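You operate a simulated robot arm through the tools that you are given. There is no shell and no other tool. Be economical: measure what you need, move in short steps, check, and stop when the job is done.

You are at the controls of a simulated robot arm. One attempt, no reset.

TASK
Zero the thickness gauge for STEEL on the step the white card names.
Fine: switch it on; the probe stands on that step while ZERO is pressed; then it goes back into the black cup. Set down upright: probe.
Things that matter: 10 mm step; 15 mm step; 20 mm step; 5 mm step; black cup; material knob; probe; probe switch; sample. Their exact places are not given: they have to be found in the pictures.

The check looks at the end state, three seconds after you hand in, the way a careful person would. Anything else that was tipped, shoved, dropped, spilled or broken makes it a failure.

THE ROBOT
A 6-joint arm with a four-finger gripper on a trunk, on a base that drives. Base frame: it is fixed to the floor where the robot stands at the start and does not move with it; the origin is under the middle of the robot, x ahead of it, y to its left, z up; the surface under the hand at the start is at about z = 850. Lengths are in mm, angles in degrees, forces in N, time in s.
Its first joint turns from -166.0 to 166.0 degrees. Places, roughly: 10 mm step [500, 100, 900]; 15 mm step [600, 0, 900]; 20 mm step [600, 0, 900]; 5 mm step [500, 100, 900]; black cup [600, -200, 900]; material knob [900, -300, 1200]; probe switch [800, 0, 1200]. Payload 3.43 kg.
Tool frame: the origin (TCP) lies between the finger pads and is the grasp point; the fingertips stand 30 mm ahead of it; z points along the fingers, y is the line along which they close. Largest opening 120 mm; the body of the gripper starts 85 mm behind the TCP.
Orientation is that of the tool frame in the base frame, as a unit quaternion [w, x, y, z]. With the fingers straight down and closing along the base's y, the tool's x points along the base's -x, its y along +y and its z along -z.

THE INTERFACE
- The arm moves only by the tool apply_moves. Its argument "rows" is a list of rows, each an object (a shift or turn left out is 0, a gripper value left out holds the last) with "fingers": the opening in per cent of the stroke, from 0 (shut) to 100 (fully open); "slide": the shift along the base's x, y, z in units of 500 mm (1.0 is 500 mm), a list of three; "angular": the turn, a rotation vector about the base's x, y, z in units of 45 degrees (1.0 is 45 degrees), a list of three. In form: [{"fingers": fingers, "slide": [x, y, z], "angular": [wx, wy, wz]}, ...]. A call has 1 to 10 rows; each row is the pose to reach, as a shift and turn from the pose commanded when the call began. A call with a number of a shift or a turn outside -1 to 1 is refused whole. Each row takes 0.2 s and may step no farther than 50 mm and 8.6 degrees from the row before; otherwise, or with a gripper value out of range, the whole call is refused. Where a pose cannot be reached the arm comes as near as it can. A force on the tool above 50 N (or 10 N above the force at the start of the call, whichever is more), or a blocked arm, ends the call early, and 0.2 s more pass. The fingers move at their own pace and stop on an object; they squeeze with about 31 N. The grip force told is the motor's: it shows also when the fingers shut on nothing. Time passes only in rows, and 0.2 s behind the last, so rows that repeat a pose let the fingers close. It gives the time, the measured TCP pose, the force on the tool (base axes), the opening and the grip force at its end, in the units of the frame above (readings bear some noise), with the torque about the TCP (base axes, N m) and any sound that the robot's microphone picked up.
- Cameras (640 x 400 px; columns grow to the right, rows downward): "scene" is now at [-206.1, 166, 1264.9]; the picture's right is [-0.24, -0.97, 0.00], its down [-0.18, 0.04, -0.98] and it looks along [0.95, -0.24, -0.19] (base axes); focal length 267 px, centre (320, 200). "wrist" rides on the gripper at [71, -17, -121] in the tool frame; the picture's right is [0.23, 0.97, 0.00], its down [-0.81, 0.19, -0.55] and it looks along [-0.54, 0.13, 0.83] (tool axes); focal length 275 px, centre (320, 200).
- get_image(camera): a new picture of that camera. It takes no simulated time.
- roll_base(legs): drives the robot by 1 to 6 legs, each [ahead, turn to the left] in mm and degrees, along the robot's own axes; the way and the turn of a leg run together, so that a leg with both is an arc; at most 1500 mm and 180 degrees a leg. The arm and the cameras ride along, it lands a little off, and it stops where it bumps. It gives what a move gives.
- pan_tilt(pan, tilt): turns the head with the scene camera to pan (to the left, within 143 degrees either way) and tilt (down, from -29 to 69), counted from straight ahead of the robot. It gives what a move gives.
- measure_at(camera, pixels): for up to 12 pixels [column, row] of the newest picture of that camera ("zoom" is the newest enlarged one), the place [x, y, z] in the base frame of the surface seen there, good to about 2 mm, but the place of the scene camera against the robot may be out by one fixed shift of up to 18 mm in any direction. It takes no simulated time.
- zoom(camera, box): a new picture of the part [left, top, right, bottom] of that camera's present view, enlarged. It takes no simulated time.
- finish_job(): hands the job in; it is judged then, once.

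Go step by step. Measure first, check grasps and placings, and put right what went wrong. The budget is 80 turns and 60 pictures, counting those below and the enlarged ones. Unless the task says otherwise, let go and move clear before handing in, and close with one line.

The tools are called as a command line: name --argument value ..., lists and objects as JSON in quotes. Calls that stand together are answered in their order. apply_moves: Moves the arm, as the interface text tells. Its arguments: {"type":"object","properties":{"rows":{"type":"array","items":{"type":"object","properties":{"fingers":{"type":"number"},"slide":{"type":"array","items":{"type":"number"}},"angular":{"type":"array","items":{"type":"number"}}}}}},"required":["rows"]} The other tools are called the same way: roll_base (legs) drives the base; pan_tilt (pan, tilt) turns the head that bears the scene camera; get_image (camera) takes a picture; measure_at (camera, pixels) gives the place of the surface under pixels of a picture; zoom (camera, box) takes an enlarged picture of a part of a camera's view; finish_job () hands the job in.

At the start:

```text
time: 0.0
tool_pos: [535.9, -247.5, 1324.2]
tcp_rot: [-0.001, 0.001, 1.0, 0.0]
ft_force: [0.7, -0.6, -0.1]
ft_torque: [0.03, 0.02, -0.04]
grip_width: 119.8
grasp_force: 0.0
robot x, y, heading: [0.8, 1.2, 0.3]
head pan, tilt: [-14.2, 10.1]
```

scene: 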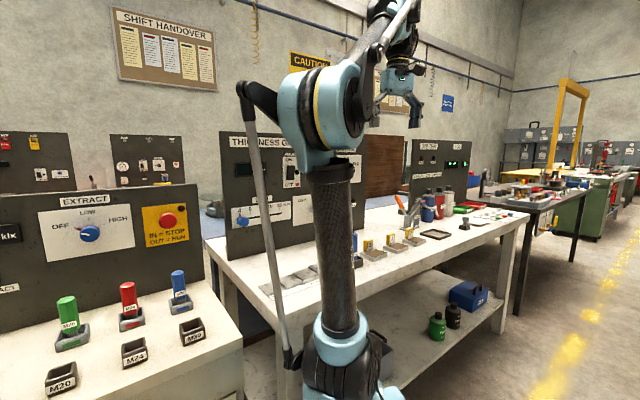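
wrist: 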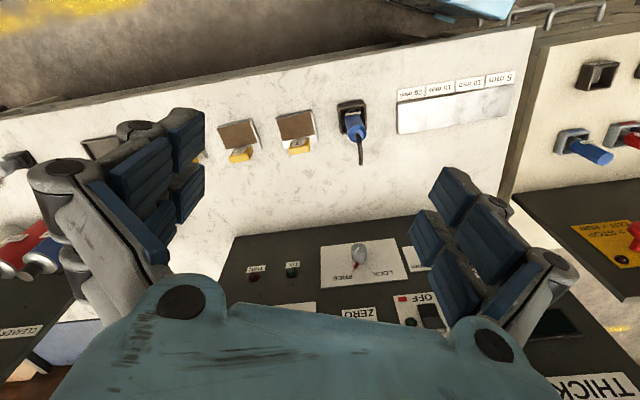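

The arm blocks part of the thickness gauge panel in the scene view, around (300,190). The wrist view shows the probe in its cup at (355,120) and the step strip at (455,100). I'll zoom in on both.

zoom --camera "scene" --box '[210, 120, 450, 300]'

zoom --camera "wrist" --box '[200, 50, 540, 380]'

```text
2.22 times, centred on (330, 210) of scene
```

zoom: 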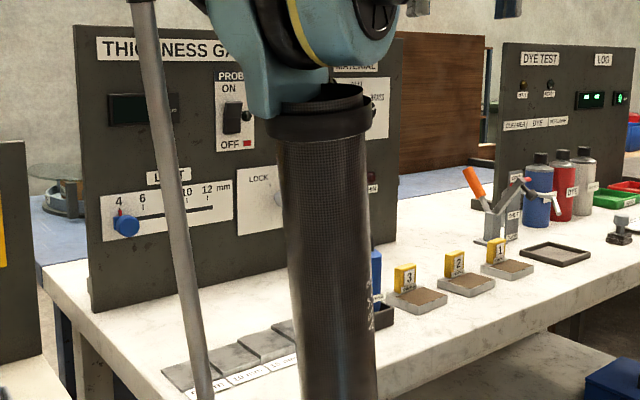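

```text
1.21 times, centred on (370, 215) of wrist
```

zoom: 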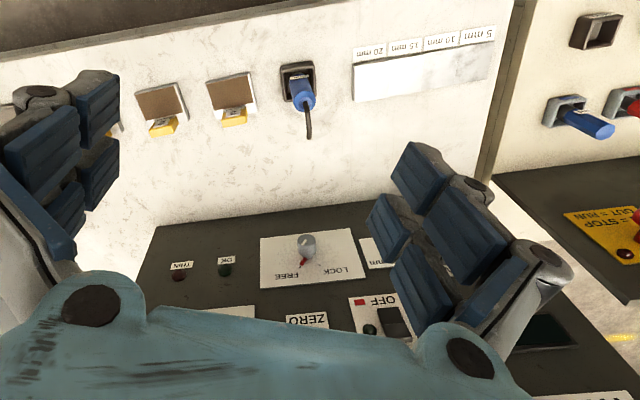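

The column hides the middle of the panel. I'll pitch the wrist up so its camera looks at the panel face.

apply_moves --rows '[{"angular": [0, -0.18, 0], "slide": [-0.03, 0.04, 0]}, {"angular": [0, -0.36, 0], "slide": [-0.06, 0.08, 0]}, {"angular": [0, -0.54, 0], "slide": [-0.09, 0.12, 0]}, {"angular": [0, -0.72, 0], "slide": [-0.12, 0.16, 0]}, {"angular": [0, -0.9, 0], "slide": [-0.15, 0.2, 0]}]'

get_image --camera "wrist"

get_image --camera "scene"

```text
time: 1.2
tool_pos: [448.2, -147.5, 1331.3]
tcp_rot: [0.354, 0.0, 0.935, -0.001]
ft_force: [1.1, -0.7, 0.3]
ft_torque: [0.01, -0.02, 0.02]
grip_width: 119.9
grasp_force: 0.0
robot x, y, heading: [3.0, -2.4, -0.1]
head pan, tilt: [-14.2, 10.1]
```

```text
55 pictures are left
```

wrist: 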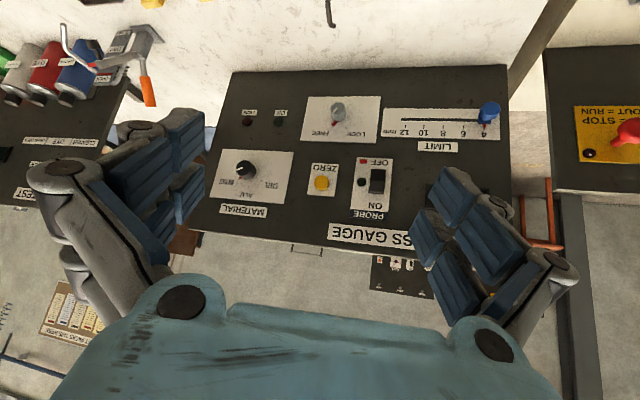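

```text
54 pictures are left
```

scene: 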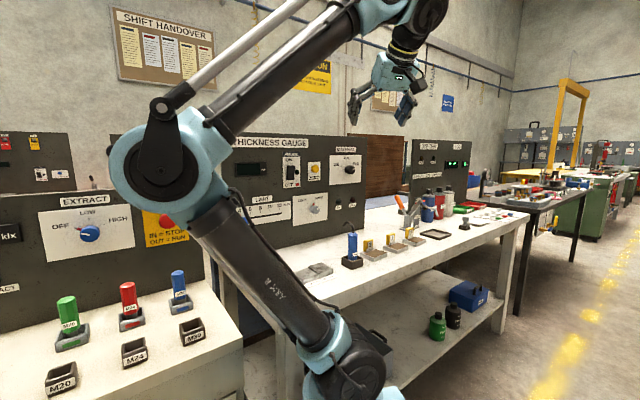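

Both views now show the panel. I'll zoom in to read the labels and look for the white card.

zoom --camera "wrist" --box '[190, 60, 520, 260]'

measure_at --camera "wrist" --pixels '[[322, 183], [246, 169], [338, 112], [377, 180], [377, 172], [377, 192], [489, 112], [330, 175], [380, 205], [350, 130], [240, 95], [490, 85]]'

zoom --camera "scene" --box '[220, 120, 440, 290]'

```text
1.94 times, centred on (355, 160) of wrist
```

zoom: 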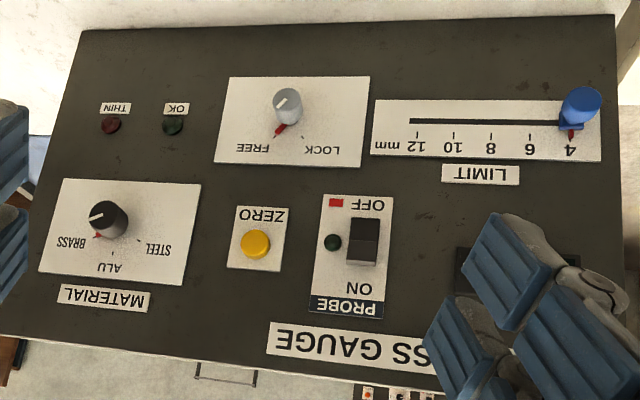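

```text
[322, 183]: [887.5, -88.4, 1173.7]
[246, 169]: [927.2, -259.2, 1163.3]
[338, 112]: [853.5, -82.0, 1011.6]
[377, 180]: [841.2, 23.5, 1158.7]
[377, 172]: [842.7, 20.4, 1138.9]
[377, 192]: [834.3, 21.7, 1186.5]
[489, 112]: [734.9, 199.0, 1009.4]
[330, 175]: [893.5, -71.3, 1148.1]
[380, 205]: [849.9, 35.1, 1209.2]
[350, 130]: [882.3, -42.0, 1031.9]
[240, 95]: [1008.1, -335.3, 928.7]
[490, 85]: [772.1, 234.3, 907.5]
```

```text
2.35 times, centred on (330, 205) of scene
```

zoom: 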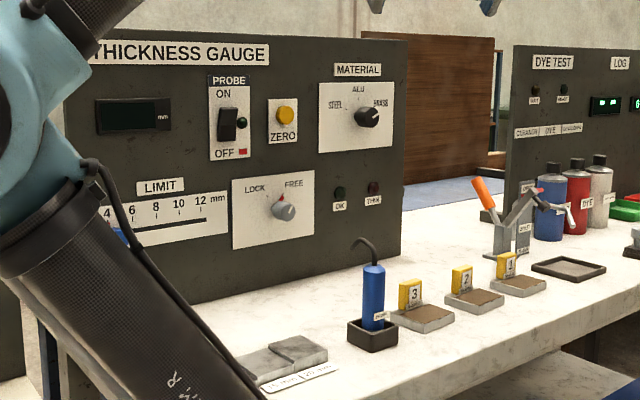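

The material pointer is at BRASS, and STEEL is at the upper left of the knob. The white card may be on one of the boards, such as SHIFT HANDOVER at (160,50) or the one at (390,95), so I'll zoom in on both.

zoom --camera "scene" --box '[105, 0, 225, 95]'

zoom --camera "scene" --box '[340, 40, 480, 150]'

zoom --camera "wrist" --box '[0, 180, 140, 380]'

```text
4.21 times, centred on (165, 48) of scene
```

zoom: 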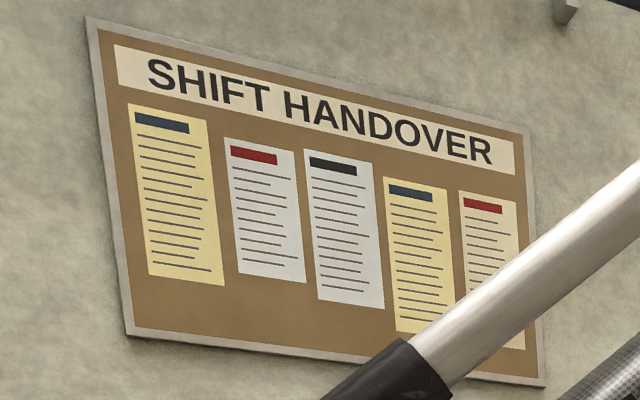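

```text
3.64 times, centred on (410, 95) of scene
```

zoom: 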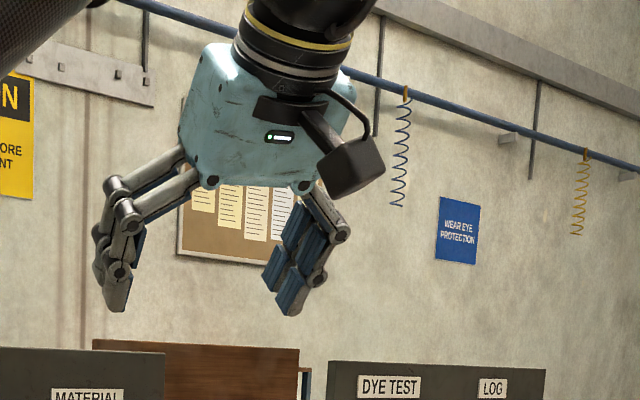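

```text
2.00 times, centred on (70, 280) of wrist
```

zoom: 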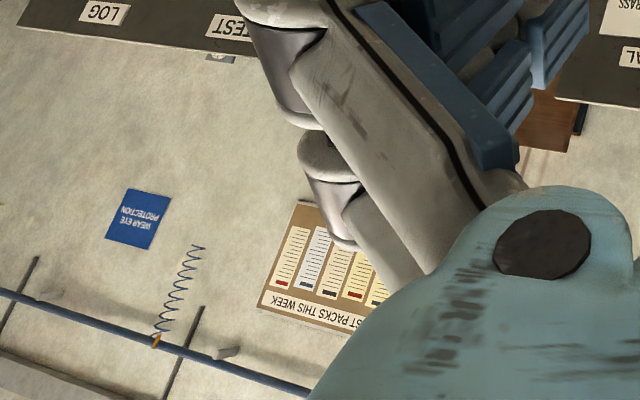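

Neither board has a relevant card, so I'll turn the head to look along the bench.

pan_tilt --pan -10 --tilt 30

get_image --camera "scene"

apply_moves --rows '[{"angular": [0, 0.18, 0]}, {"angular": [0, 0.36, 0]}, {"angular": [0, 0.54, 0]}, {"angular": [0, 0.72, 0]}, {"angular": [0, 0.9, 0]}, {"angular": [0, 0.9, 0.18]}, {"angular": [0, 0.9, 0.18]}]'

get_image --camera "wrist"

```text
time: 2.0
tool_pos: [448.6, -146.0, 1329.4]
tcp_rot: [0.352, 0.0, 0.936, -0.001]
ft_force: [0.3, 0.0, -0.3]
ft_torque: [0.0, 0.05, -0.04]
grip_width: 119.9
grasp_force: 0.1
robot x, y, heading: [-1.2, -0.4, -0.1]
head pan, tilt: [-10.0, 30.0]
```

```text
48 pictures are left
```

scene: 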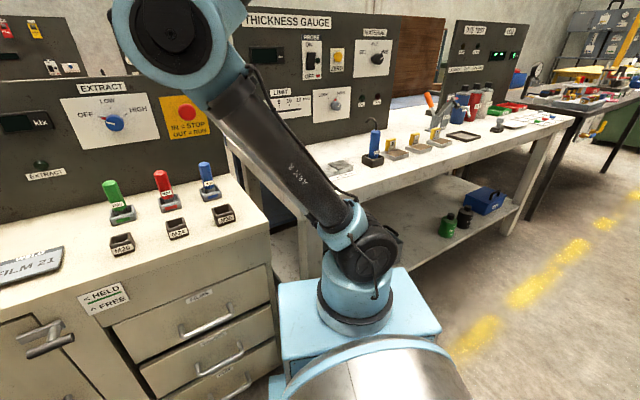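

```text
time: 3.6
tool_pos: [447.1, -146.6, 1329.3]
tcp_rot: [0.005, -0.065, 0.998, 0.024]
ft_force: [-0.1, -0.4, 0.9]
ft_torque: [0.02, 0.01, -0.04]
grip_width: 120.1
grasp_force: 0.2
robot x, y, heading: [-0.7, 0.6, -0.1]
head pan, tilt: [-10.0, 30.0]
```

```text
47 pictures are left
```

wrist: 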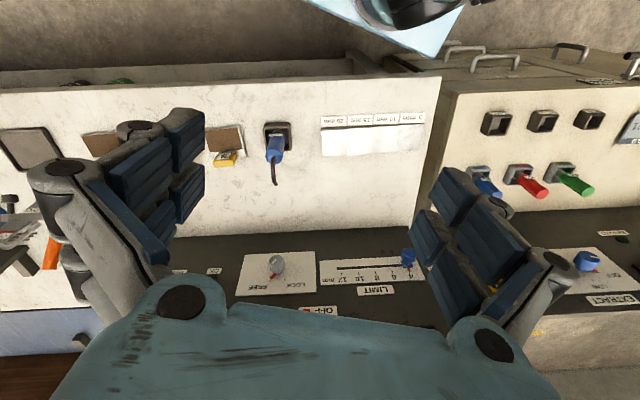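

There is a white item at (515,123) on the right of the bench. I'll zoom in there and at the far left.

zoom --camera "scene" --box '[440, 80, 580, 165]'

zoom --camera "scene" --box '[320, 90, 460, 180]'

```text
4.57 times, centred on (510, 122) of scene
```

zoom: 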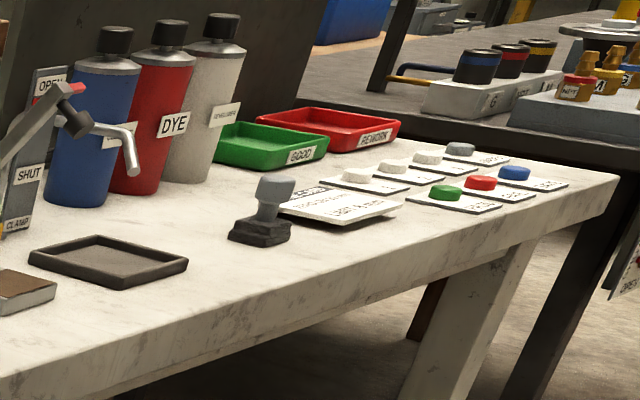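

```text
4.44 times, centred on (390, 135) of scene
```

zoom: 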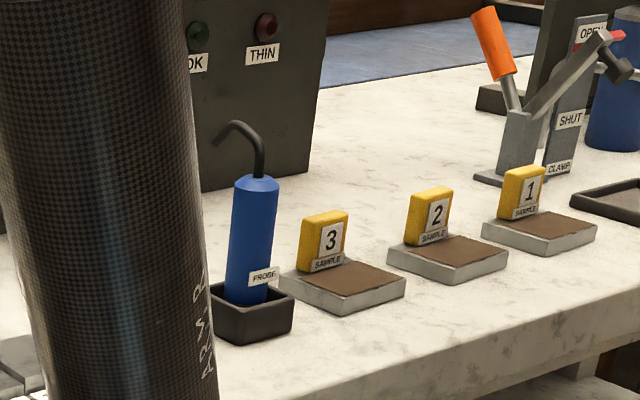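

A white card lies beside the stamp, around (515,124). I'll measure it, then move the wrist camera over it.

measure_at --camera "scene" --pixels '[[514, 124], [497, 131], [374, 140], [372, 162]]'

measure_at --camera "wrist" --pixels '[[277, 132], [275, 147], [335, 140], [360, 140], [385, 138], [410, 136], [264, 150], [345, 90], [329, 122], [419, 120], [327, 155], [420, 150]]'

```text
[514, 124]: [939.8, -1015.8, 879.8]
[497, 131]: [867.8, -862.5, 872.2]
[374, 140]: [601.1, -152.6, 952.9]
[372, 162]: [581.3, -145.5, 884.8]
```

```text
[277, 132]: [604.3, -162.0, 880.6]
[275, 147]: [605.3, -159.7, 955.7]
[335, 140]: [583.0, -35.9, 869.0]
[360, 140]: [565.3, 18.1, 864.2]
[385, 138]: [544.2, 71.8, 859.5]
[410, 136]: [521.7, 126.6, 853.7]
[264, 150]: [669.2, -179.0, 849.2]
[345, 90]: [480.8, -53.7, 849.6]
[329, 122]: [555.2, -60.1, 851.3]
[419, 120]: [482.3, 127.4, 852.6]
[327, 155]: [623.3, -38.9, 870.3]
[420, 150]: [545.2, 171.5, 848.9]
```

I'll swing the arm right and yaw toward the card.

apply_moves --rows '[{"angular": [0, 0, -0.18], "slide": [0.0, -0.095, 0]}, {"angular": [0, 0, -0.36], "slide": [0.0, -0.19, 0]}, {"angular": [0, 0, -0.54], "slide": [0.0, -0.285, 0]}, {"angular": [0, 0, -0.72], "slide": [0.0, -0.38, 0]}, {"angular": [0, 0, -0.9], "slide": [0.0, -0.475, 0]}, {"angular": [0, 0, -1.0], "slide": [0.04, -0.57, 0]}, {"angular": [0, 0, -1.0], "slide": [0.08, -0.66, 0]}, {"angular": [0, 0, -1.0], "slide": [0.12, -0.75, 0]}, {"angular": [0, 0, -1.0], "slide": [0.16, -0.83, 0]}]'

apply_moves --rows '[{"angular": [-0.11, -0.14, 0]}, {"angular": [-0.22, -0.28, 0]}, {"angular": [-0.3, -0.4, 0]}]'

get_image --camera "wrist"

```text
refused: row 6 steps farther than a row can; nothing moved
```

```text
time: 4.4
tool_pos: [448.4, -145.2, 1330.8]
tcp_rot: [0.154, -0.068, 0.98, -0.104]
ft_force: [0.9, 0.0, -0.6]
ft_torque: [0.02, 0.04, -0.01]
grip_width: 120.0
grasp_force: 0.1
robot x, y, heading: [2.2, 4.0, 0.1]
head pan, tilt: [-10.0, 30.0]
```

```text
44 pictures are left
```

wrist: 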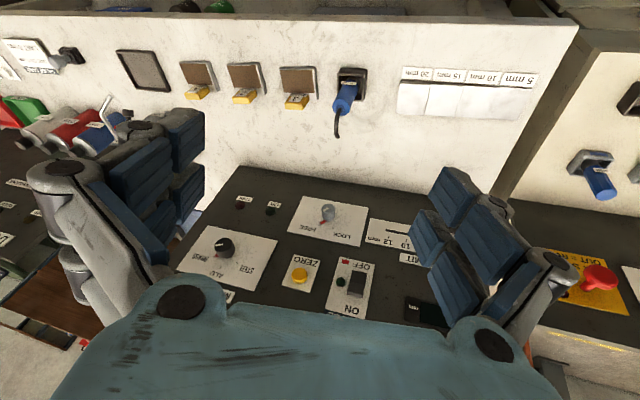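

The card now shows in the wrist view at (30,55), so I'll zoom in on it.

zoom --camera "wrist" --box '[0, 25, 90, 85]'

```text
6.67 times, centred on (45, 55) of wrist
```

zoom: 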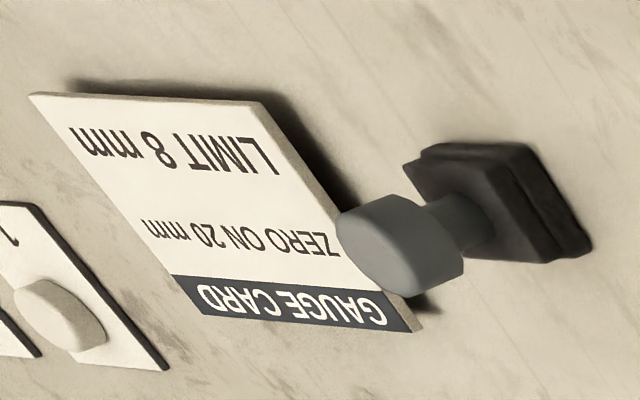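

The card reads "ZERO ON 20 mm" (the LIMIT isn't part of this job). The 20 mm step is the block beside the cup. I'll zoom in on the panel controls and measure them.

zoom --camera "wrist" --box '[180, 200, 380, 320]'

measure_at --camera "wrist" --pixels '[[223, 245], [229, 243], [218, 250], [215, 270], [299, 275], [299, 280], [310, 290], [357, 285], [357, 277], [357, 294], [345, 310], [240, 270]]'

```text
3.20 times, centred on (280, 260) of wrist
```

zoom: 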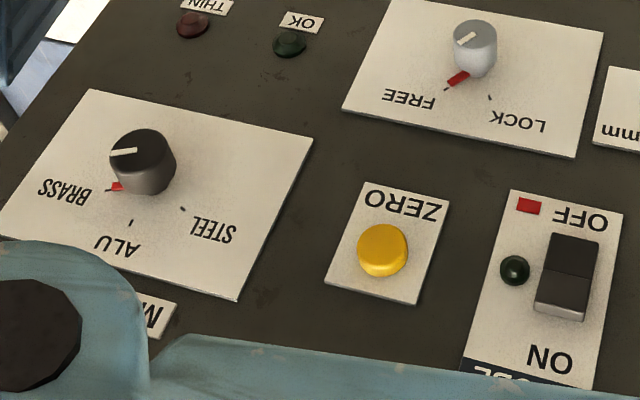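

```text
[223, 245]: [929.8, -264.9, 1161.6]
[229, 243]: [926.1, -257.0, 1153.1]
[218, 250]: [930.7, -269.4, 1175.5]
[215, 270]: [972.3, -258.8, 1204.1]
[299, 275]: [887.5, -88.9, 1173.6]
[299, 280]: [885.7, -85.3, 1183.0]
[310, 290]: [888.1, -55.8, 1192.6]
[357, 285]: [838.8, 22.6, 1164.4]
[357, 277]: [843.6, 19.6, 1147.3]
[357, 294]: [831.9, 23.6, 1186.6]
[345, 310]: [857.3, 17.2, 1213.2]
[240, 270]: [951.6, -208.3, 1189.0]
```

Readings: the panel face is at about f=799 mm along (0.924,0.383). The rocker's ON end is at z≈1184, ZERO at z≈1178 and the knob at z≈1168. I'll turn the tool to face the panel in front of the switch, with fingers shut.

apply_moves --rows '[{"fingers": 0, "angular": [0.0641, -0.151, 0.0499], "slide": [0.044, 0.02, -0.029]}, {"angular": [0.1282, -0.3019, 0.0998], "slide": [0.088, 0.04, -0.058]}, {"angular": [0.1924, -0.4529, 0.1497], "slide": [0.132, 0.06, -0.088]}, {"angular": [0.2565, -0.6038, 0.1996], "slide": [0.176, 0.08, -0.117]}, {"angular": [0.3206, -0.7548, 0.2495], "slide": [0.22, 0.099, -0.146]}]'

apply_moves --rows '[{"angular": [0.0641, -0.151, 0.0499], "slide": [0.044, 0.02, -0.029]}, {"angular": [0.1282, -0.3019, 0.0998], "slide": [0.088, 0.04, -0.058]}, {"angular": [0.1924, -0.4529, 0.1497], "slide": [0.132, 0.06, -0.088]}, {"angular": [0.2565, -0.6038, 0.1996], "slide": [0.176, 0.08, -0.117]}, {"angular": [0.3206, -0.7548, 0.2495], "slide": [0.22, 0.099, -0.146]}]'

get_image --camera "wrist"

get_image --camera "scene"

```text
time: 5.6
tool_pos: [556.8, -96.0, 1257.5]
tcp_rot: [0.45, -0.109, 0.886, 0.019]
ft_force: [0.5, -0.2, 0.1]
ft_torque: [0.01, 0.0, -0.01]
grip_width: 0.1
grasp_force: 31.0
robot x, y, heading: [3.0, -1.3, -0.3]
head pan, tilt: [-10.0, 30.0]
```

```text
time: 6.8
tool_pos: [666.3, -46.1, 1183.8]
tcp_rot: [0.693, -0.138, 0.694, 0.138]
ft_force: [-0.2, 0.1, 0.0]
ft_torque: [0.0, -0.05, -0.01]
grip_width: 0.2
grasp_force: 31.6
robot x, y, heading: [-0.4, 3.7, -0.2]
head pan, tilt: [-10.0, 30.0]
```

```text
41 pictures are left
```

wrist: 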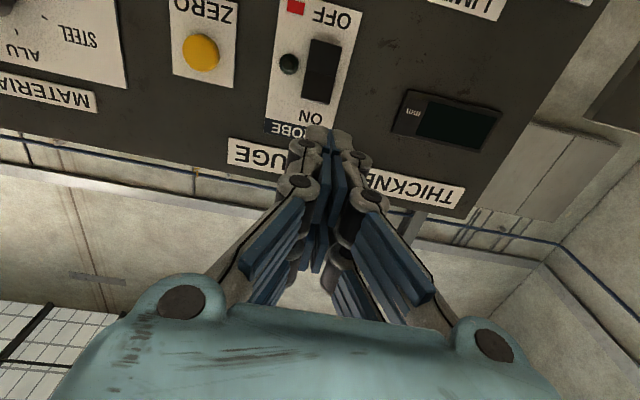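

```text
40 pictures are left
```

scene: 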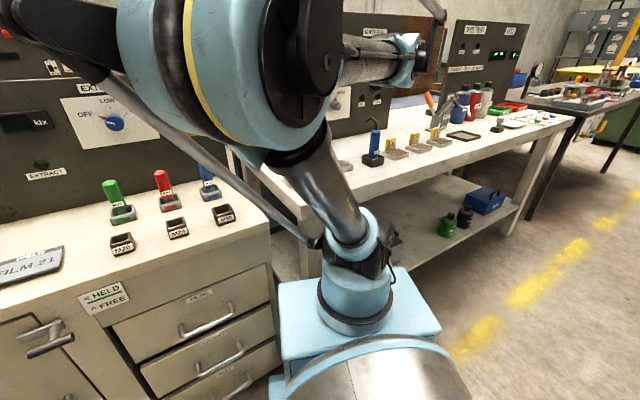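

The tool now faces the panel. I'll re-measure the rocker at (320,70) and ZERO at (200,52) from this close view.

measure_at --camera "wrist" --pixels '[[318, 95], [319, 85], [322, 60], [325, 45], [308, 70], [335, 72], [200, 52], [186, 52], [217, 52], [201, 36], [202, 68], [275, 100]]'

```text
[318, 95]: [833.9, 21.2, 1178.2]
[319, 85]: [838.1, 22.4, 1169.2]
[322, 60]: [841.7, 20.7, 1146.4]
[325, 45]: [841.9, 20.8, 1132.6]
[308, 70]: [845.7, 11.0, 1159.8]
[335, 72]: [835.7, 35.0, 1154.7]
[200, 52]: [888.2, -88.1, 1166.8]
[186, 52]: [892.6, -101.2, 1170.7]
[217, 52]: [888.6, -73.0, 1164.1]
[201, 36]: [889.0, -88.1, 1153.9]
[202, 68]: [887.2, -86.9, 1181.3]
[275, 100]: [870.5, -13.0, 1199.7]
```

Rocker centre is r≈300, with its ON end at z≈1180. I'll advance along the panel normal and press the ON end in small steps.

apply_moves --rows '[{"fingers": 0, "slide": [0.088, 0.035, -0.003]}, {"slide": [0.176, 0.07, -0.003]}, {"slide": [0.264, 0.105, -0.003]}, {"slide": [0.275, 0.1096, -0.003]}, {"slide": [0.284, 0.1134, -0.003]}, {"slide": [0.293, 0.1172, -0.003]}, {"slide": [0.3, 0.12, -0.003]}]'

get_image --camera "wrist"

```text
time: 8.4
tool_pos: [814.1, 11.7, 1181.7]
tcp_rot: [0.693, -0.138, 0.694, 0.138]
ft_force: [-16.7, -6.8, -4.2]
ft_torque: [-0.17, 0.51, 0.03]
grip_width: 6.0
grasp_force: 33.6
robot x, y, heading: [0.9, -0.5, -0.1]
head pan, tilt: [-10.0, 30.0]
```

```text
39 pictures are left
```

wrist: 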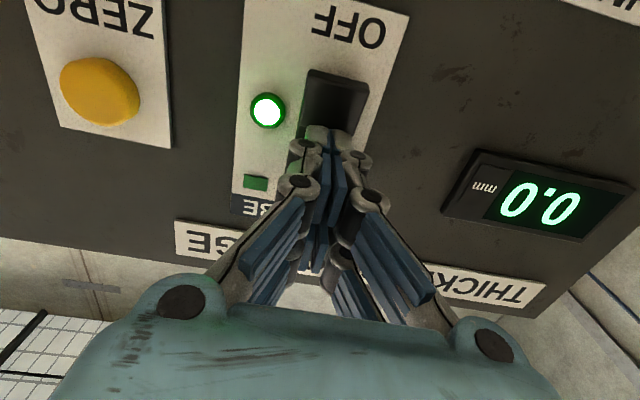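

The probe switch is on: the lamp is green and the display shows 0.0. I'll back off and move across to the knob, re-measuring ZERO on the way.

measure_at --camera "wrist" --pixels '[[103, 92], [103, 62], [103, 120], [70, 92], [135, 95]]'

apply_moves --rows '[{"slide": [-0.09, -0.037, 0]}, {"slide": [-0.185, -0.077, 0]}, {"slide": [-0.231, -0.096, 0]}, {"slide": [-0.193, -0.188, -0.005]}, {"slide": [-0.155, -0.28, -0.01]}, {"slide": [-0.117, -0.372, -0.015]}, {"slide": [-0.079, -0.464, -0.02]}, {"slide": [-0.041, -0.556, -0.025]}, {"slide": [-0.003, -0.648, -0.03]}, {"fingers": 60, "slide": [-0.003, -0.648, -0.03]}]'

get_image --camera "wrist"

```text
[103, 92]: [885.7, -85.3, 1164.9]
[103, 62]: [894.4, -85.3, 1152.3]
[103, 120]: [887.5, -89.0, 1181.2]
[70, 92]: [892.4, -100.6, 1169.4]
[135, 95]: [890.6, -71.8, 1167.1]
```

```text
refused: row 2 steps farther than a row can; nothing moved
```

```text
38 pictures are left
```

wrist: 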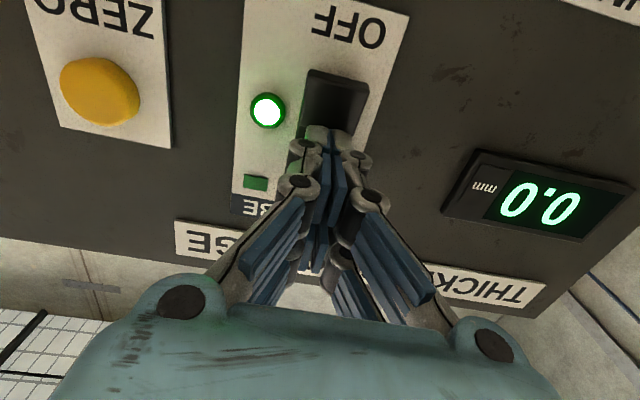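

ZERO's centre is at z≈1168, r≈421. The last move was refused for too large a step, so I'll resend it with smaller ones.

apply_moves --rows '[{"slide": [-0.077, -0.032, 0]}, {"slide": [-0.154, -0.064, 0]}, {"slide": [-0.231, -0.096, 0]}, {"slide": [-0.195, -0.183, -0.005]}, {"slide": [-0.159, -0.27, -0.01]}, {"slide": [-0.123, -0.357, -0.015]}, {"slide": [-0.087, -0.444, -0.02]}, {"slide": [-0.051, -0.531, -0.025]}, {"slide": [-0.015, -0.618, -0.03]}, {"fingers": 60, "slide": [-0.003, -0.648, -0.03]}]'

get_image --camera "wrist"

```text
time: 10.6
tool_pos: [814.6, -311.5, 1167.9]
tcp_rot: [0.693, -0.138, 0.694, 0.138]
ft_force: [-0.4, 0.1, 0.3]
ft_torque: [-0.01, -0.01, 0.0]
grip_width: 72.1
grasp_force: 0.2
robot x, y, heading: [0.7, 1.0, 0.1]
head pan, tilt: [-10.0, 30.0]
```

```text
37 pictures are left
```

wrist: 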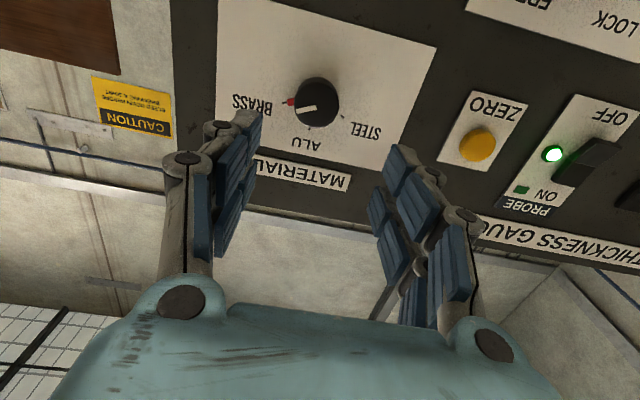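

zoom --camera "wrist" --box '[220, 50, 420, 200]'

measure_at --camera "wrist" --pixels '[[314, 105], [302, 105], [327, 105], [313, 93], [314, 118], [318, 85], [335, 100], [287, 103], [309, 128], [340, 128], [260, 100], [350, 60]]'

```text
2.67 times, centred on (320, 125) of wrist
```

zoom: 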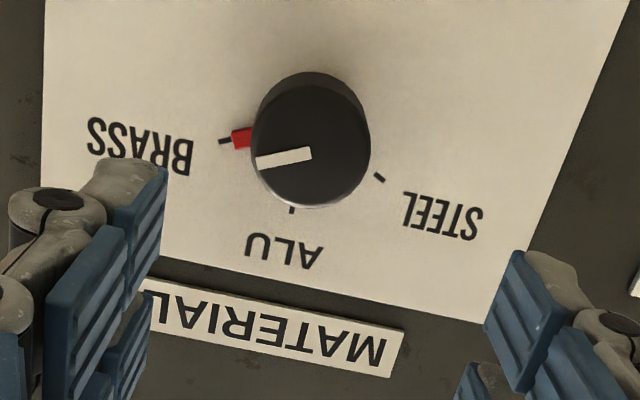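

```text
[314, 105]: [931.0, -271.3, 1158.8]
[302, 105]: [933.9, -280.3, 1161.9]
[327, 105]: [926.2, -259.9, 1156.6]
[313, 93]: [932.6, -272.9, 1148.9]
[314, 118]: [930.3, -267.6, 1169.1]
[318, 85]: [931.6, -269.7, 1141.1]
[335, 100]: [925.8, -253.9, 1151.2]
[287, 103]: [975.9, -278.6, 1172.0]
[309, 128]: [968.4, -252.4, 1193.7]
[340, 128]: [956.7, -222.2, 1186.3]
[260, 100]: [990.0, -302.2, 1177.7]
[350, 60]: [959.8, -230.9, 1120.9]
```

The knob centre is at r≈603.5, z≈1160, cap at f≈757, with STEEL about 120–130° anticlockwise of BRASS. I'll centre on it and pre-roll 60° clockwise so the turn fits within the wrist range.

apply_moves --rows '[{"fingers": 60, "slide": [0.003, -0.0074, -0.016], "angular": [0.154, 0.0638, 0]}, {"slide": [0.003, -0.0074, -0.016], "angular": [0.308, 0.1276, 0]}, {"slide": [0.003, -0.0074, -0.016], "angular": [0.462, 0.1914, 0]}, {"slide": [0.003, -0.0074, -0.016], "angular": [0.616, 0.2552, 0]}]'

apply_moves --rows '[{"angular": [0.154, 0.0638, 0]}, {"angular": [0.308, 0.1276, 0]}, {"angular": [0.462, 0.1914, 0]}, {"angular": [0.616, 0.2552, 0]}]'

get_image --camera "wrist"

```text
time: 11.6
tool_pos: [815.3, -315.0, 1159.8]
tcp_rot: [0.634, 0.046, 0.706, 0.313]
ft_force: [0.7, -0.4, -0.1]
ft_torque: [-0.03, -0.01, -0.01]
grip_width: 71.7
grasp_force: 0.0
robot x, y, heading: [0.7, 1.7, -0.1]
head pan, tilt: [-10.0, 30.0]
```

```text
time: 12.6
tool_pos: [816.1, -315.7, 1160.0]
tcp_rot: [0.53, 0.228, 0.669, 0.468]
ft_force: [0.3, -0.1, -0.5]
ft_torque: [0.02, 0.0, 0.01]
grip_width: 71.8
grasp_force: 0.0
robot x, y, heading: [0.3, -0.3, -0.1]
head pan, tilt: [-10.0, 30.0]
```

```text
35 pictures are left
```

wrist: 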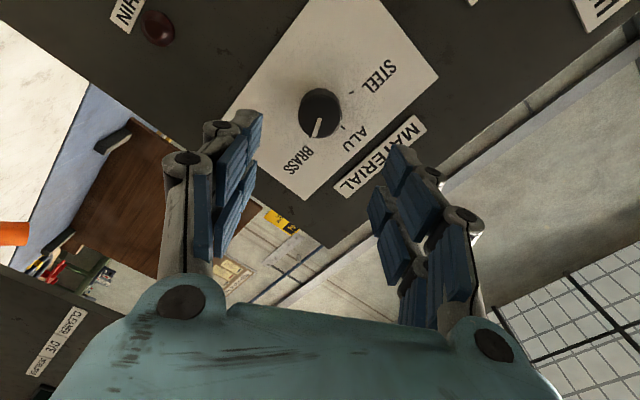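

The tool axis should hit the panel at about (320,117), and the cap shows at (320,112). I'll measure the cap from this second angle.

measure_at --camera "wrist" --pixels '[[320, 112], [302, 112], [338, 112], [320, 92], [320, 132]]'

zoom --camera "wrist" --box '[260, 60, 380, 160]'

```text
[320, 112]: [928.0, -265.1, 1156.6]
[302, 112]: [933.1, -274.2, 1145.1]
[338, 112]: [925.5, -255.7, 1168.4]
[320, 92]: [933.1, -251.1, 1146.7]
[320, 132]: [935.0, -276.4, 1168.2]
```

```text
4.00 times, centred on (320, 110) of wrist
```

zoom: 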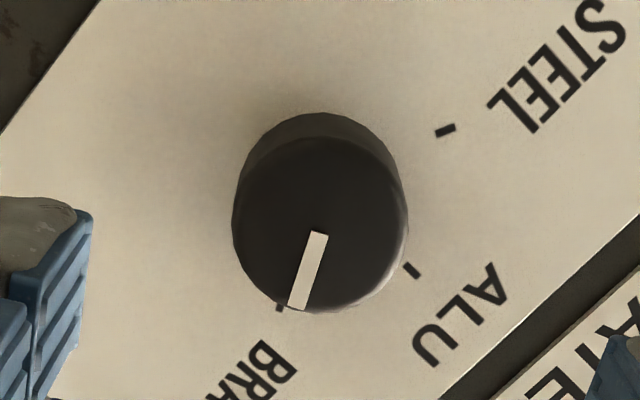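

The knob is centred on the tool axis, so I'll advance about 122 mm and close on it.

apply_moves --rows '[{"fingers": 60, "slide": [0.075, 0.031, 0]}, {"slide": [0.15, 0.062, 0]}, {"slide": [0.2, 0.083, 0]}, {"slide": [0.225, 0.0932, 0]}, {"fingers": 0, "slide": [0.225, 0.0932, 0]}, {"slide": [0.225, 0.0932, 0]}]'

get_image --camera "wrist"

```text
time: 14.0
tool_pos: [929.1, -268.2, 1158.9]
tcp_rot: [0.531, 0.227, 0.669, 0.467]
ft_force: [1.1, 4.6, 12.7]
ft_torque: [0.17, -0.5, -0.03]
grip_width: 37.4
grasp_force: 45.1
robot x, y, heading: [-1.4, 0.8, -0.0]
head pan, tilt: [-10.0, 30.0]
```

```text
33 pictures are left
```

wrist: 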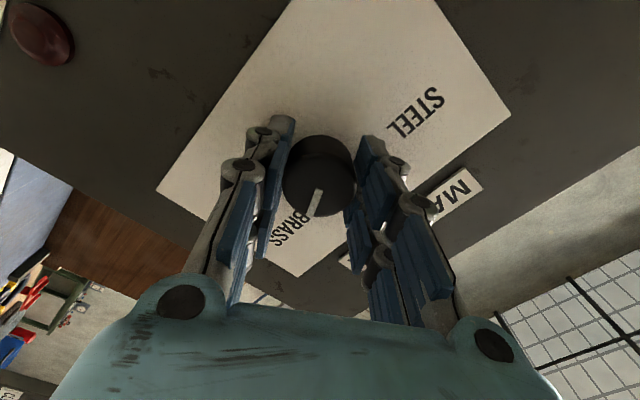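

The knob is gripped at 37.4 mm, and the tick marks put STEEL 120° from BRASS. I'll turn −40° three times.

apply_moves --rows '[{"angular": [-0.1369, -0.0567, 0]}, {"angular": [-0.2738, -0.1134, 0]}, {"angular": [-0.4107, -0.1701, 0]}, {"angular": [-0.5475, -0.2268, 0]}, {"angular": [-0.6844, -0.2835, 0]}, {"angular": [-0.8213, -0.3402, 0]}]'

apply_moves --rows '[{"angular": [-0.1369, -0.0567, 0]}, {"angular": [-0.2738, -0.1134, 0]}, {"angular": [-0.4107, -0.1701, 0]}, {"angular": [-0.5475, -0.2268, 0]}, {"angular": [-0.6844, -0.2835, 0]}, {"angular": [-0.8213, -0.3402, 0]}]'

get_image --camera "wrist"

```text
time: 15.4
tool_pos: [927.5, -269.1, 1158.6]
tcp_rot: [0.659, -0.016, 0.708, 0.255]
ft_force: [1.1, 2.3, 7.3]
ft_torque: [0.08, -0.26, -0.04]
grip_width: 37.5
grasp_force: 45.0
robot x, y, heading: [-1.0, 1.2, -0.3]
head pan, tilt: [-10.0, 30.0]
```

```text
time: 16.8
tool_pos: [928.0, -269.5, 1158.1]
tcp_rot: [0.706, -0.257, 0.659, 0.015]
ft_force: [0.6, -8.3, 2.9]
ft_torque: [0.01, 0.03, -0.39]
grip_width: 37.4
grasp_force: 44.7
robot x, y, heading: [1.7, -0.6, 0.1]
head pan, tilt: [-10.0, 30.0]
```

```text
32 pictures are left
```

wrist: 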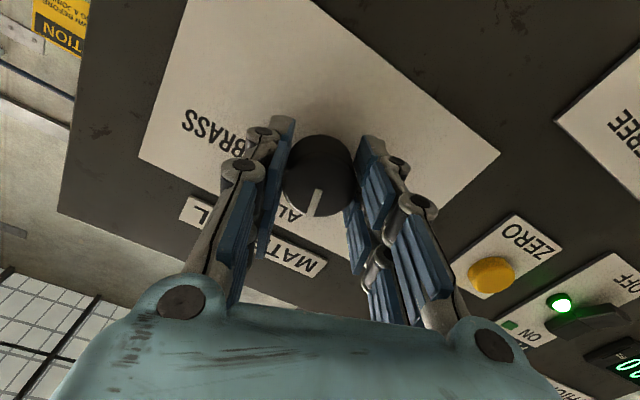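

The pointer turns with the gripper and is now past ALU. I'll turn another 40° to reach STEEL.

apply_moves --rows '[{"angular": [-0.1369, -0.0567, 0]}, {"angular": [-0.2738, -0.1134, 0]}, {"angular": [-0.4107, -0.1701, 0]}, {"angular": [-0.5475, -0.2268, 0]}, {"angular": [-0.6844, -0.2835, 0]}, {"angular": [-0.8213, -0.3402, 0]}]'

zoom --camera "wrist" --box '[210, 80, 450, 260]'

```text
time: 18.2
tool_pos: [927.8, -270.7, 1158.9]
tcp_rot: [0.669, -0.466, 0.532, -0.227]
ft_force: [14.9, -13.5, 22.1]
ft_torque: [0.13, -0.29, -0.69]
grip_width: 37.2
grasp_force: 44.9
robot x, y, heading: [1.4, -0.7, 0.0]
head pan, tilt: [-10.0, 30.0]
```

```text
2.22 times, centred on (330, 170) of wrist
```

zoom: 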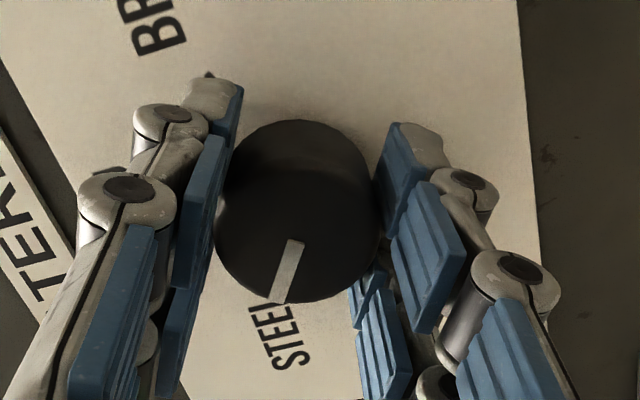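

The pointer now points at STEEL. I'll open the fingers, back off and check.

apply_moves --rows '[{"fingers": 60}, {"fingers": 60}, {"slide": [-0.07, -0.029, 0]}, {"slide": [-0.14, -0.058, 0]}, {"slide": [-0.21, -0.087, 0]}, {"slide": [-0.28, -0.116, 0]}, {"slide": [-0.28, -0.116, 0], "angular": [0.154, 0.0638, 0]}, {"slide": [-0.28, -0.116, 0], "angular": [0.308, 0.1276, 0]}, {"slide": [-0.28, -0.116, 0], "angular": [0.462, 0.1914, 0]}, {"slide": [-0.28, -0.116, 0], "angular": [0.616, 0.2552, 0]}]'

zoom --camera "wrist" --box '[200, 40, 500, 240]'

```text
time: 20.4
tool_pos: [788.6, -327.1, 1158.7]
tcp_rot: [0.705, -0.312, 0.636, -0.044]
ft_force: [-0.2, 0.9, 0.4]
ft_torque: [0.0, 0.02, 0.02]
grip_width: 72.2
grasp_force: 0.0
robot x, y, heading: [1.3, 0.9, 0.0]
head pan, tilt: [-10.0, 30.0]
```

```text
2.00 times, centred on (350, 140) of wrist
```

zoom: 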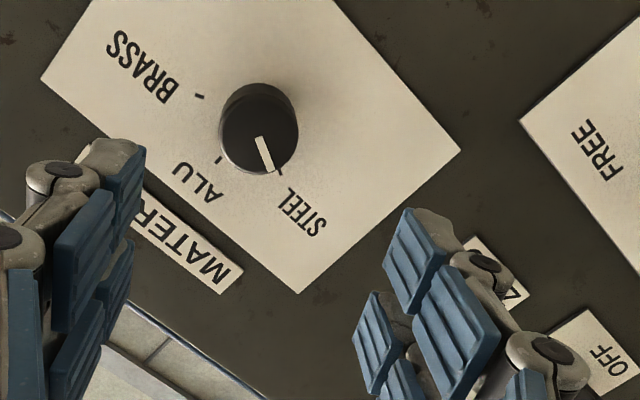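

The knob shows STEEL. Next I'll point the tool down, aligned with the bench, to view the probe and the steps.

apply_moves --rows '[{"angular": [-0.0224, 0.1665, -0.0433], "slide": [-0.0523, 0.0187, 0.012]}, {"angular": [-0.0449, 0.333, -0.0867], "slide": [-0.1047, 0.0373, 0.024]}, {"angular": [-0.0673, 0.4995, -0.13], "slide": [-0.157, 0.056, 0.036]}, {"angular": [-0.0897, 0.666, -0.1733], "slide": [-0.2093, 0.0747, 0.048]}, {"angular": [-0.1122, 0.8325, -0.2167], "slide": [-0.2617, 0.0933, 0.06]}, {"angular": [-0.1346, 0.999, -0.26], "slide": [-0.314, 0.112, 0.072]}]'

apply_moves --rows '[{"angular": [-0.0224, 0.1665, -0.0433], "slide": [-0.0523, 0.0187, 0.012]}, {"angular": [-0.0449, 0.333, -0.0867], "slide": [-0.1047, 0.0373, 0.024]}, {"angular": [-0.0673, 0.4995, -0.13], "slide": [-0.157, 0.056, 0.036]}, {"angular": [-0.0897, 0.666, -0.1733], "slide": [-0.2093, 0.0747, 0.048]}, {"angular": [-0.1122, 0.8325, -0.2167], "slide": [-0.2617, 0.0933, 0.06]}, {"angular": [-0.1346, 0.999, -0.26], "slide": [-0.314, 0.112, 0.072]}]'

get_image --camera "wrist"

```text
time: 21.8
tool_pos: [630.0, -271.3, 1195.7]
tcp_rot: [0.383, -0.278, 0.88, -0.025]
ft_force: [0.0, 0.1, 0.3]
ft_torque: [0.01, 0.01, 0.0]
grip_width: 72.0
grasp_force: 0.0
robot x, y, heading: [-3.0, 0.2, -0.0]
head pan, tilt: [-10.0, 30.0]
```

```text
time: 23.2
tool_pos: [474.6, -214.5, 1231.2]
tcp_rot: [-0.002, -0.197, 0.98, -0.001]
ft_force: [0.3, -0.6, -0.1]
ft_torque: [0.01, -0.04, 0.0]
grip_width: 72.1
grasp_force: 0.1
robot x, y, heading: [-2.2, -1.3, -0.1]
head pan, tilt: [-10.0, 30.0]
```

```text
29 pictures are left
```

wrist: 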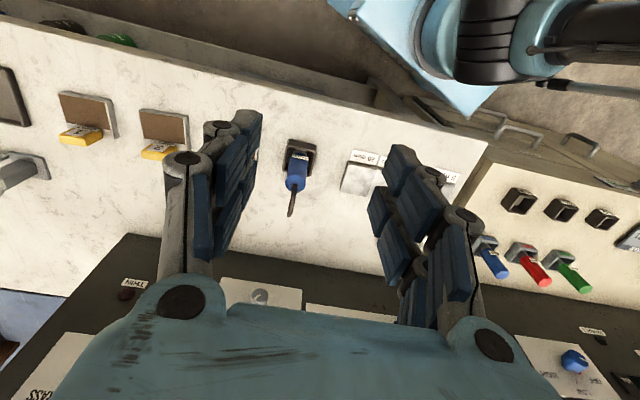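

The probe is at (297,175), its cup at (300,155), and the 20 mm step at (360,178). I'll zoom in and measure them.

zoom --camera "wrist" --box '[250, 120, 410, 230]'

measure_at --camera "wrist" --pixels '[[296, 185], [298, 160], [291, 213], [293, 200], [287, 152], [314, 158], [302, 143], [345, 185], [347, 165], [372, 170], [365, 192], [360, 178]]'

```text
3.64 times, centred on (330, 175) of wrist
```

zoom: 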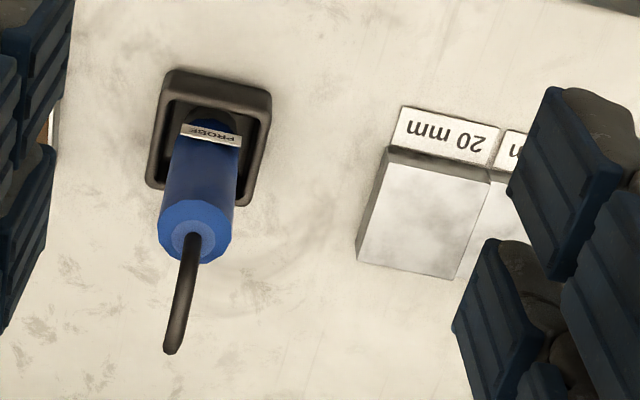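

```text
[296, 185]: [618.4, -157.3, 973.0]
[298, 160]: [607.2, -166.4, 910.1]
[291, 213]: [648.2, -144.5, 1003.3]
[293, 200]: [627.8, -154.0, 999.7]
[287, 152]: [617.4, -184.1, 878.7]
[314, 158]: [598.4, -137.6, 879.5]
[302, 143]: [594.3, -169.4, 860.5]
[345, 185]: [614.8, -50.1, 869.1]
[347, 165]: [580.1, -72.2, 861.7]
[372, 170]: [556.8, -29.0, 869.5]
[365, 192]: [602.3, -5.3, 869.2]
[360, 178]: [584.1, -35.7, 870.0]
```

The probe axis is at f≈512, r≈382, with the cable running away from the robot, between the fingers' closing plane. I'll move over it and partway down, then check.

apply_moves --rows '[{"fingers": 60, "slide": [0.0723, 0.029, 0]}, {"slide": [0.1445, 0.058, 0]}, {"slide": [0.2168, 0.087, 0]}, {"slide": [0.289, 0.116, 0]}, {"slide": [0.289, 0.116, -0.09]}, {"slide": [0.289, 0.116, -0.18]}, {"slide": [0.289, 0.116, -0.27]}, {"slide": [0.289, 0.116, -0.35]}]'

get_image --camera "wrist"

```text
time: 25.0
tool_pos: [616.3, -159.9, 1055.3]
tcp_rot: [-0.001, -0.196, 0.981, 0.0]
ft_force: [0.1, -0.3, -0.6]
ft_torque: [-0.02, -0.01, -0.01]
grip_width: 71.9
grasp_force: 0.0
robot x, y, heading: [-2.1, -2.2, 0.1]
head pan, tilt: [-10.0, 30.0]
```

```text
27 pictures are left
```

wrist: 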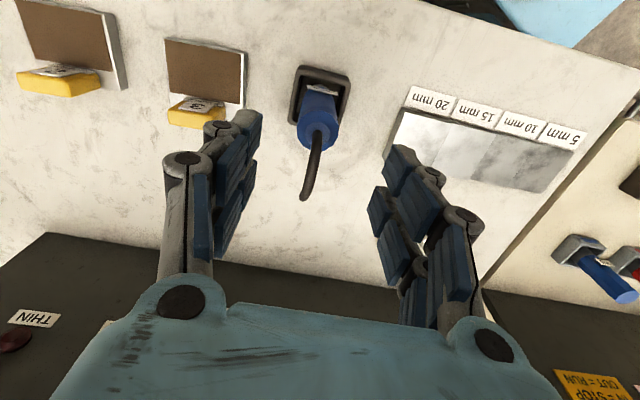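

The probe sits between the fingers. I'll re-measure it, the cup and the steps from here.

measure_at --camera "wrist" --pixels '[[301, 130], [334, 130], [316, 140], [318, 105], [310, 185], [318, 66], [350, 80], [292, 120], [410, 125], [452, 130], [430, 150], [420, 95]]'

zoom --camera "wrist" --box '[270, 50, 480, 210]'

```text
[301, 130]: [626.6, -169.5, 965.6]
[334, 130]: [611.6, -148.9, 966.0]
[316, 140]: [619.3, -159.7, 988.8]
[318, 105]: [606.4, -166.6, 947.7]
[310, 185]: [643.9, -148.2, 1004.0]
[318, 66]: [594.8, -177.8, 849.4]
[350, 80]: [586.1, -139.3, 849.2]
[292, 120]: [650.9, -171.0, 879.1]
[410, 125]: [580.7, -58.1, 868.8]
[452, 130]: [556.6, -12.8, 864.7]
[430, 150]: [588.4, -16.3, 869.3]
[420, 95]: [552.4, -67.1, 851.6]
```

```text
2.50 times, centred on (375, 130) of wrist
```

zoom: 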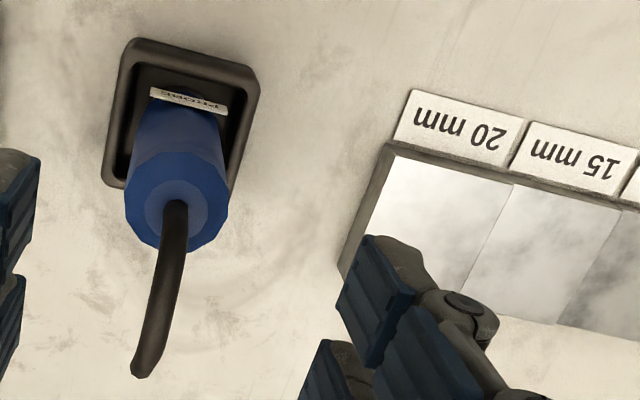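

The axis agrees within 1 mm. I'll descend to z≈940 and grip.

apply_moves --rows '[{"fingers": 60, "slide": [0.005, 0.002, -0.08]}, {"slide": [0.005, 0.002, -0.16]}, {"slide": [0.005, 0.002, -0.231]}, {"fingers": 0, "slide": [0.005, 0.002, -0.231]}, {"slide": [0.005, 0.002, -0.231]}]'

get_image --camera "wrist"

```text
time: 26.2
tool_pos: [620.6, -157.7, 939.2]
tcp_rot: [0.0, -0.196, 0.981, 0.0]
ft_force: [-0.6, 0.4, -0.8]
ft_torque: [0.01, 0.01, -0.05]
grip_width: 32.3
grasp_force: 30.3
robot x, y, heading: [-0.9, -0.9, 0.0]
head pan, tilt: [-10.0, 30.0]
```

```text
25 pictures are left
```

wrist: 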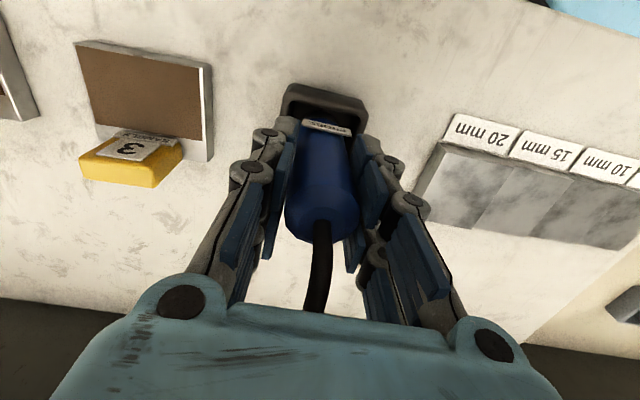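

The probe is gripped at 32 mm with no side force. I'll measure the 20 mm step's corners from this close view, then lift straight up.

measure_at --camera "wrist" --pixels '[[448, 158], [508, 173], [436, 205], [478, 220], [470, 185], [490, 180]]'

apply_moves --rows '[{"fingers": 0, "slide": [0, 0, 0.04]}, {"slide": [0, 0, 0.08]}, {"slide": [0, 0, 0.14]}]'

get_image --camera "wrist"

```text
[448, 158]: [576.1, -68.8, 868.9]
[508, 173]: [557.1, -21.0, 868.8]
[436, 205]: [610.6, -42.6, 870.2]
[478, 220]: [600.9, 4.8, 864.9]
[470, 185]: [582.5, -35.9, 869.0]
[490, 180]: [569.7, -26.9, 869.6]
```

```text
time: 27.0
tool_pos: [620.2, -155.8, 1011.1]
tcp_rot: [0.0, -0.196, 0.981, 0.0]
ft_force: [-0.1, 0.2, -1.9]
ft_torque: [-0.01, -0.01, -0.02]
grip_width: 31.9
grasp_force: 31.1
robot x, y, heading: [-1.7, -4.3, 0.2]
head pan, tilt: [-10.0, 30.0]
```

```text
24 pictures are left
```

wrist: 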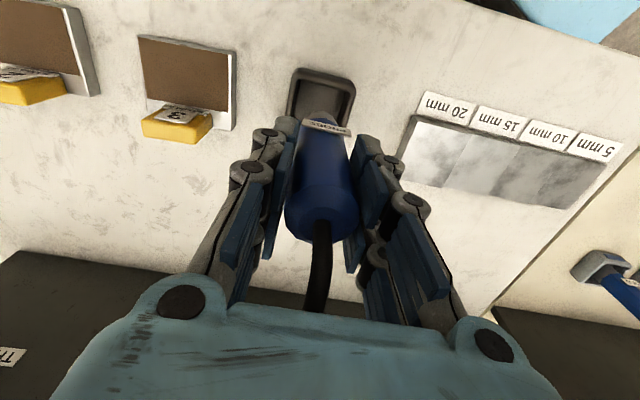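

The probe lifted cleanly. The 20 mm step spans r 232–285 and f 506–557, so I'll move to its centre and lower most of the way.

apply_moves --rows '[{"fingers": 0, "slide": [-0.0208, 0.0798, 0]}, {"slide": [-0.0416, 0.1596, 0]}, {"slide": [-0.0624, 0.2394, 0]}, {"slide": [-0.0624, 0.2394, -0.04]}, {"slide": [-0.0624, 0.2394, -0.08]}, {"slide": [-0.0624, 0.2394, -0.095]}]'

get_image --camera "wrist"

get_image --camera "scene"

```text
time: 28.4
tool_pos: [589.6, -36.4, 963.6]
tcp_rot: [-0.001, -0.197, 0.98, -0.001]
ft_force: [-0.1, 1.1, -2.8]
ft_torque: [0.03, 0.02, 0.01]
grip_width: 32.0
grasp_force: 31.0
robot x, y, heading: [2.0, 2.9, -0.0]
head pan, tilt: [-10.0, 30.0]
```

```text
23 pictures are left
```

wrist: 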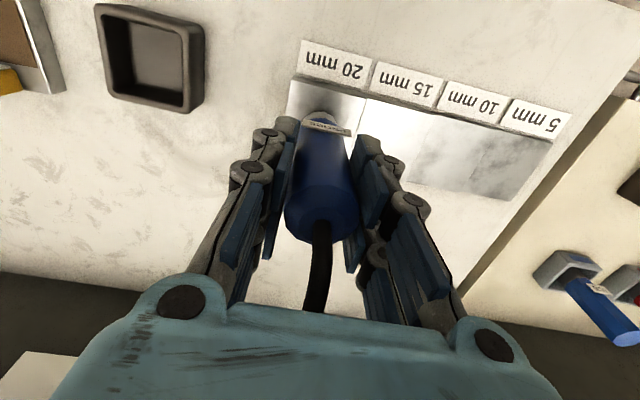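

```text
22 pictures are left
```

scene: 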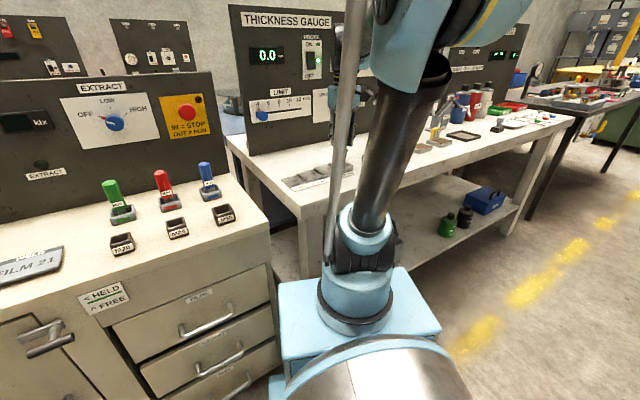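

The empty cup is now in view. I'll measure its floor (155,55) and rim for height and for the return, then lower in 2 mm steps.

measure_at --camera "wrist" --pixels '[[155, 60], [160, 75], [102, 10], [198, 12], [195, 105], [115, 90], [150, 10]]'

apply_moves --rows '[{"fingers": 0, "slide": [0, 0, -0.004]}, {"slide": [0, 0, -0.008]}, {"slide": [0, 0, -0.012]}]'

```text
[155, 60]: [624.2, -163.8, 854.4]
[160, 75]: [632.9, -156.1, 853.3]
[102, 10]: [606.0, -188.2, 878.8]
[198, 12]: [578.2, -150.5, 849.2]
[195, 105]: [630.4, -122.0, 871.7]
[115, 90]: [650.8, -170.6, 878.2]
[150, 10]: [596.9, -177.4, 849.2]
```

```text
time: 29.2
tool_pos: [590.4, -37.3, 958.3]
tcp_rot: [-0.001, -0.197, 0.98, 0.0]
ft_force: [-0.3, 0.9, -1.8]
ft_torque: [0.0, 0.02, -0.01]
grip_width: 31.9
grasp_force: 30.8
robot x, y, heading: [1.1, -1.0, 0.2]
head pan, tilt: [-10.0, 30.0]
```

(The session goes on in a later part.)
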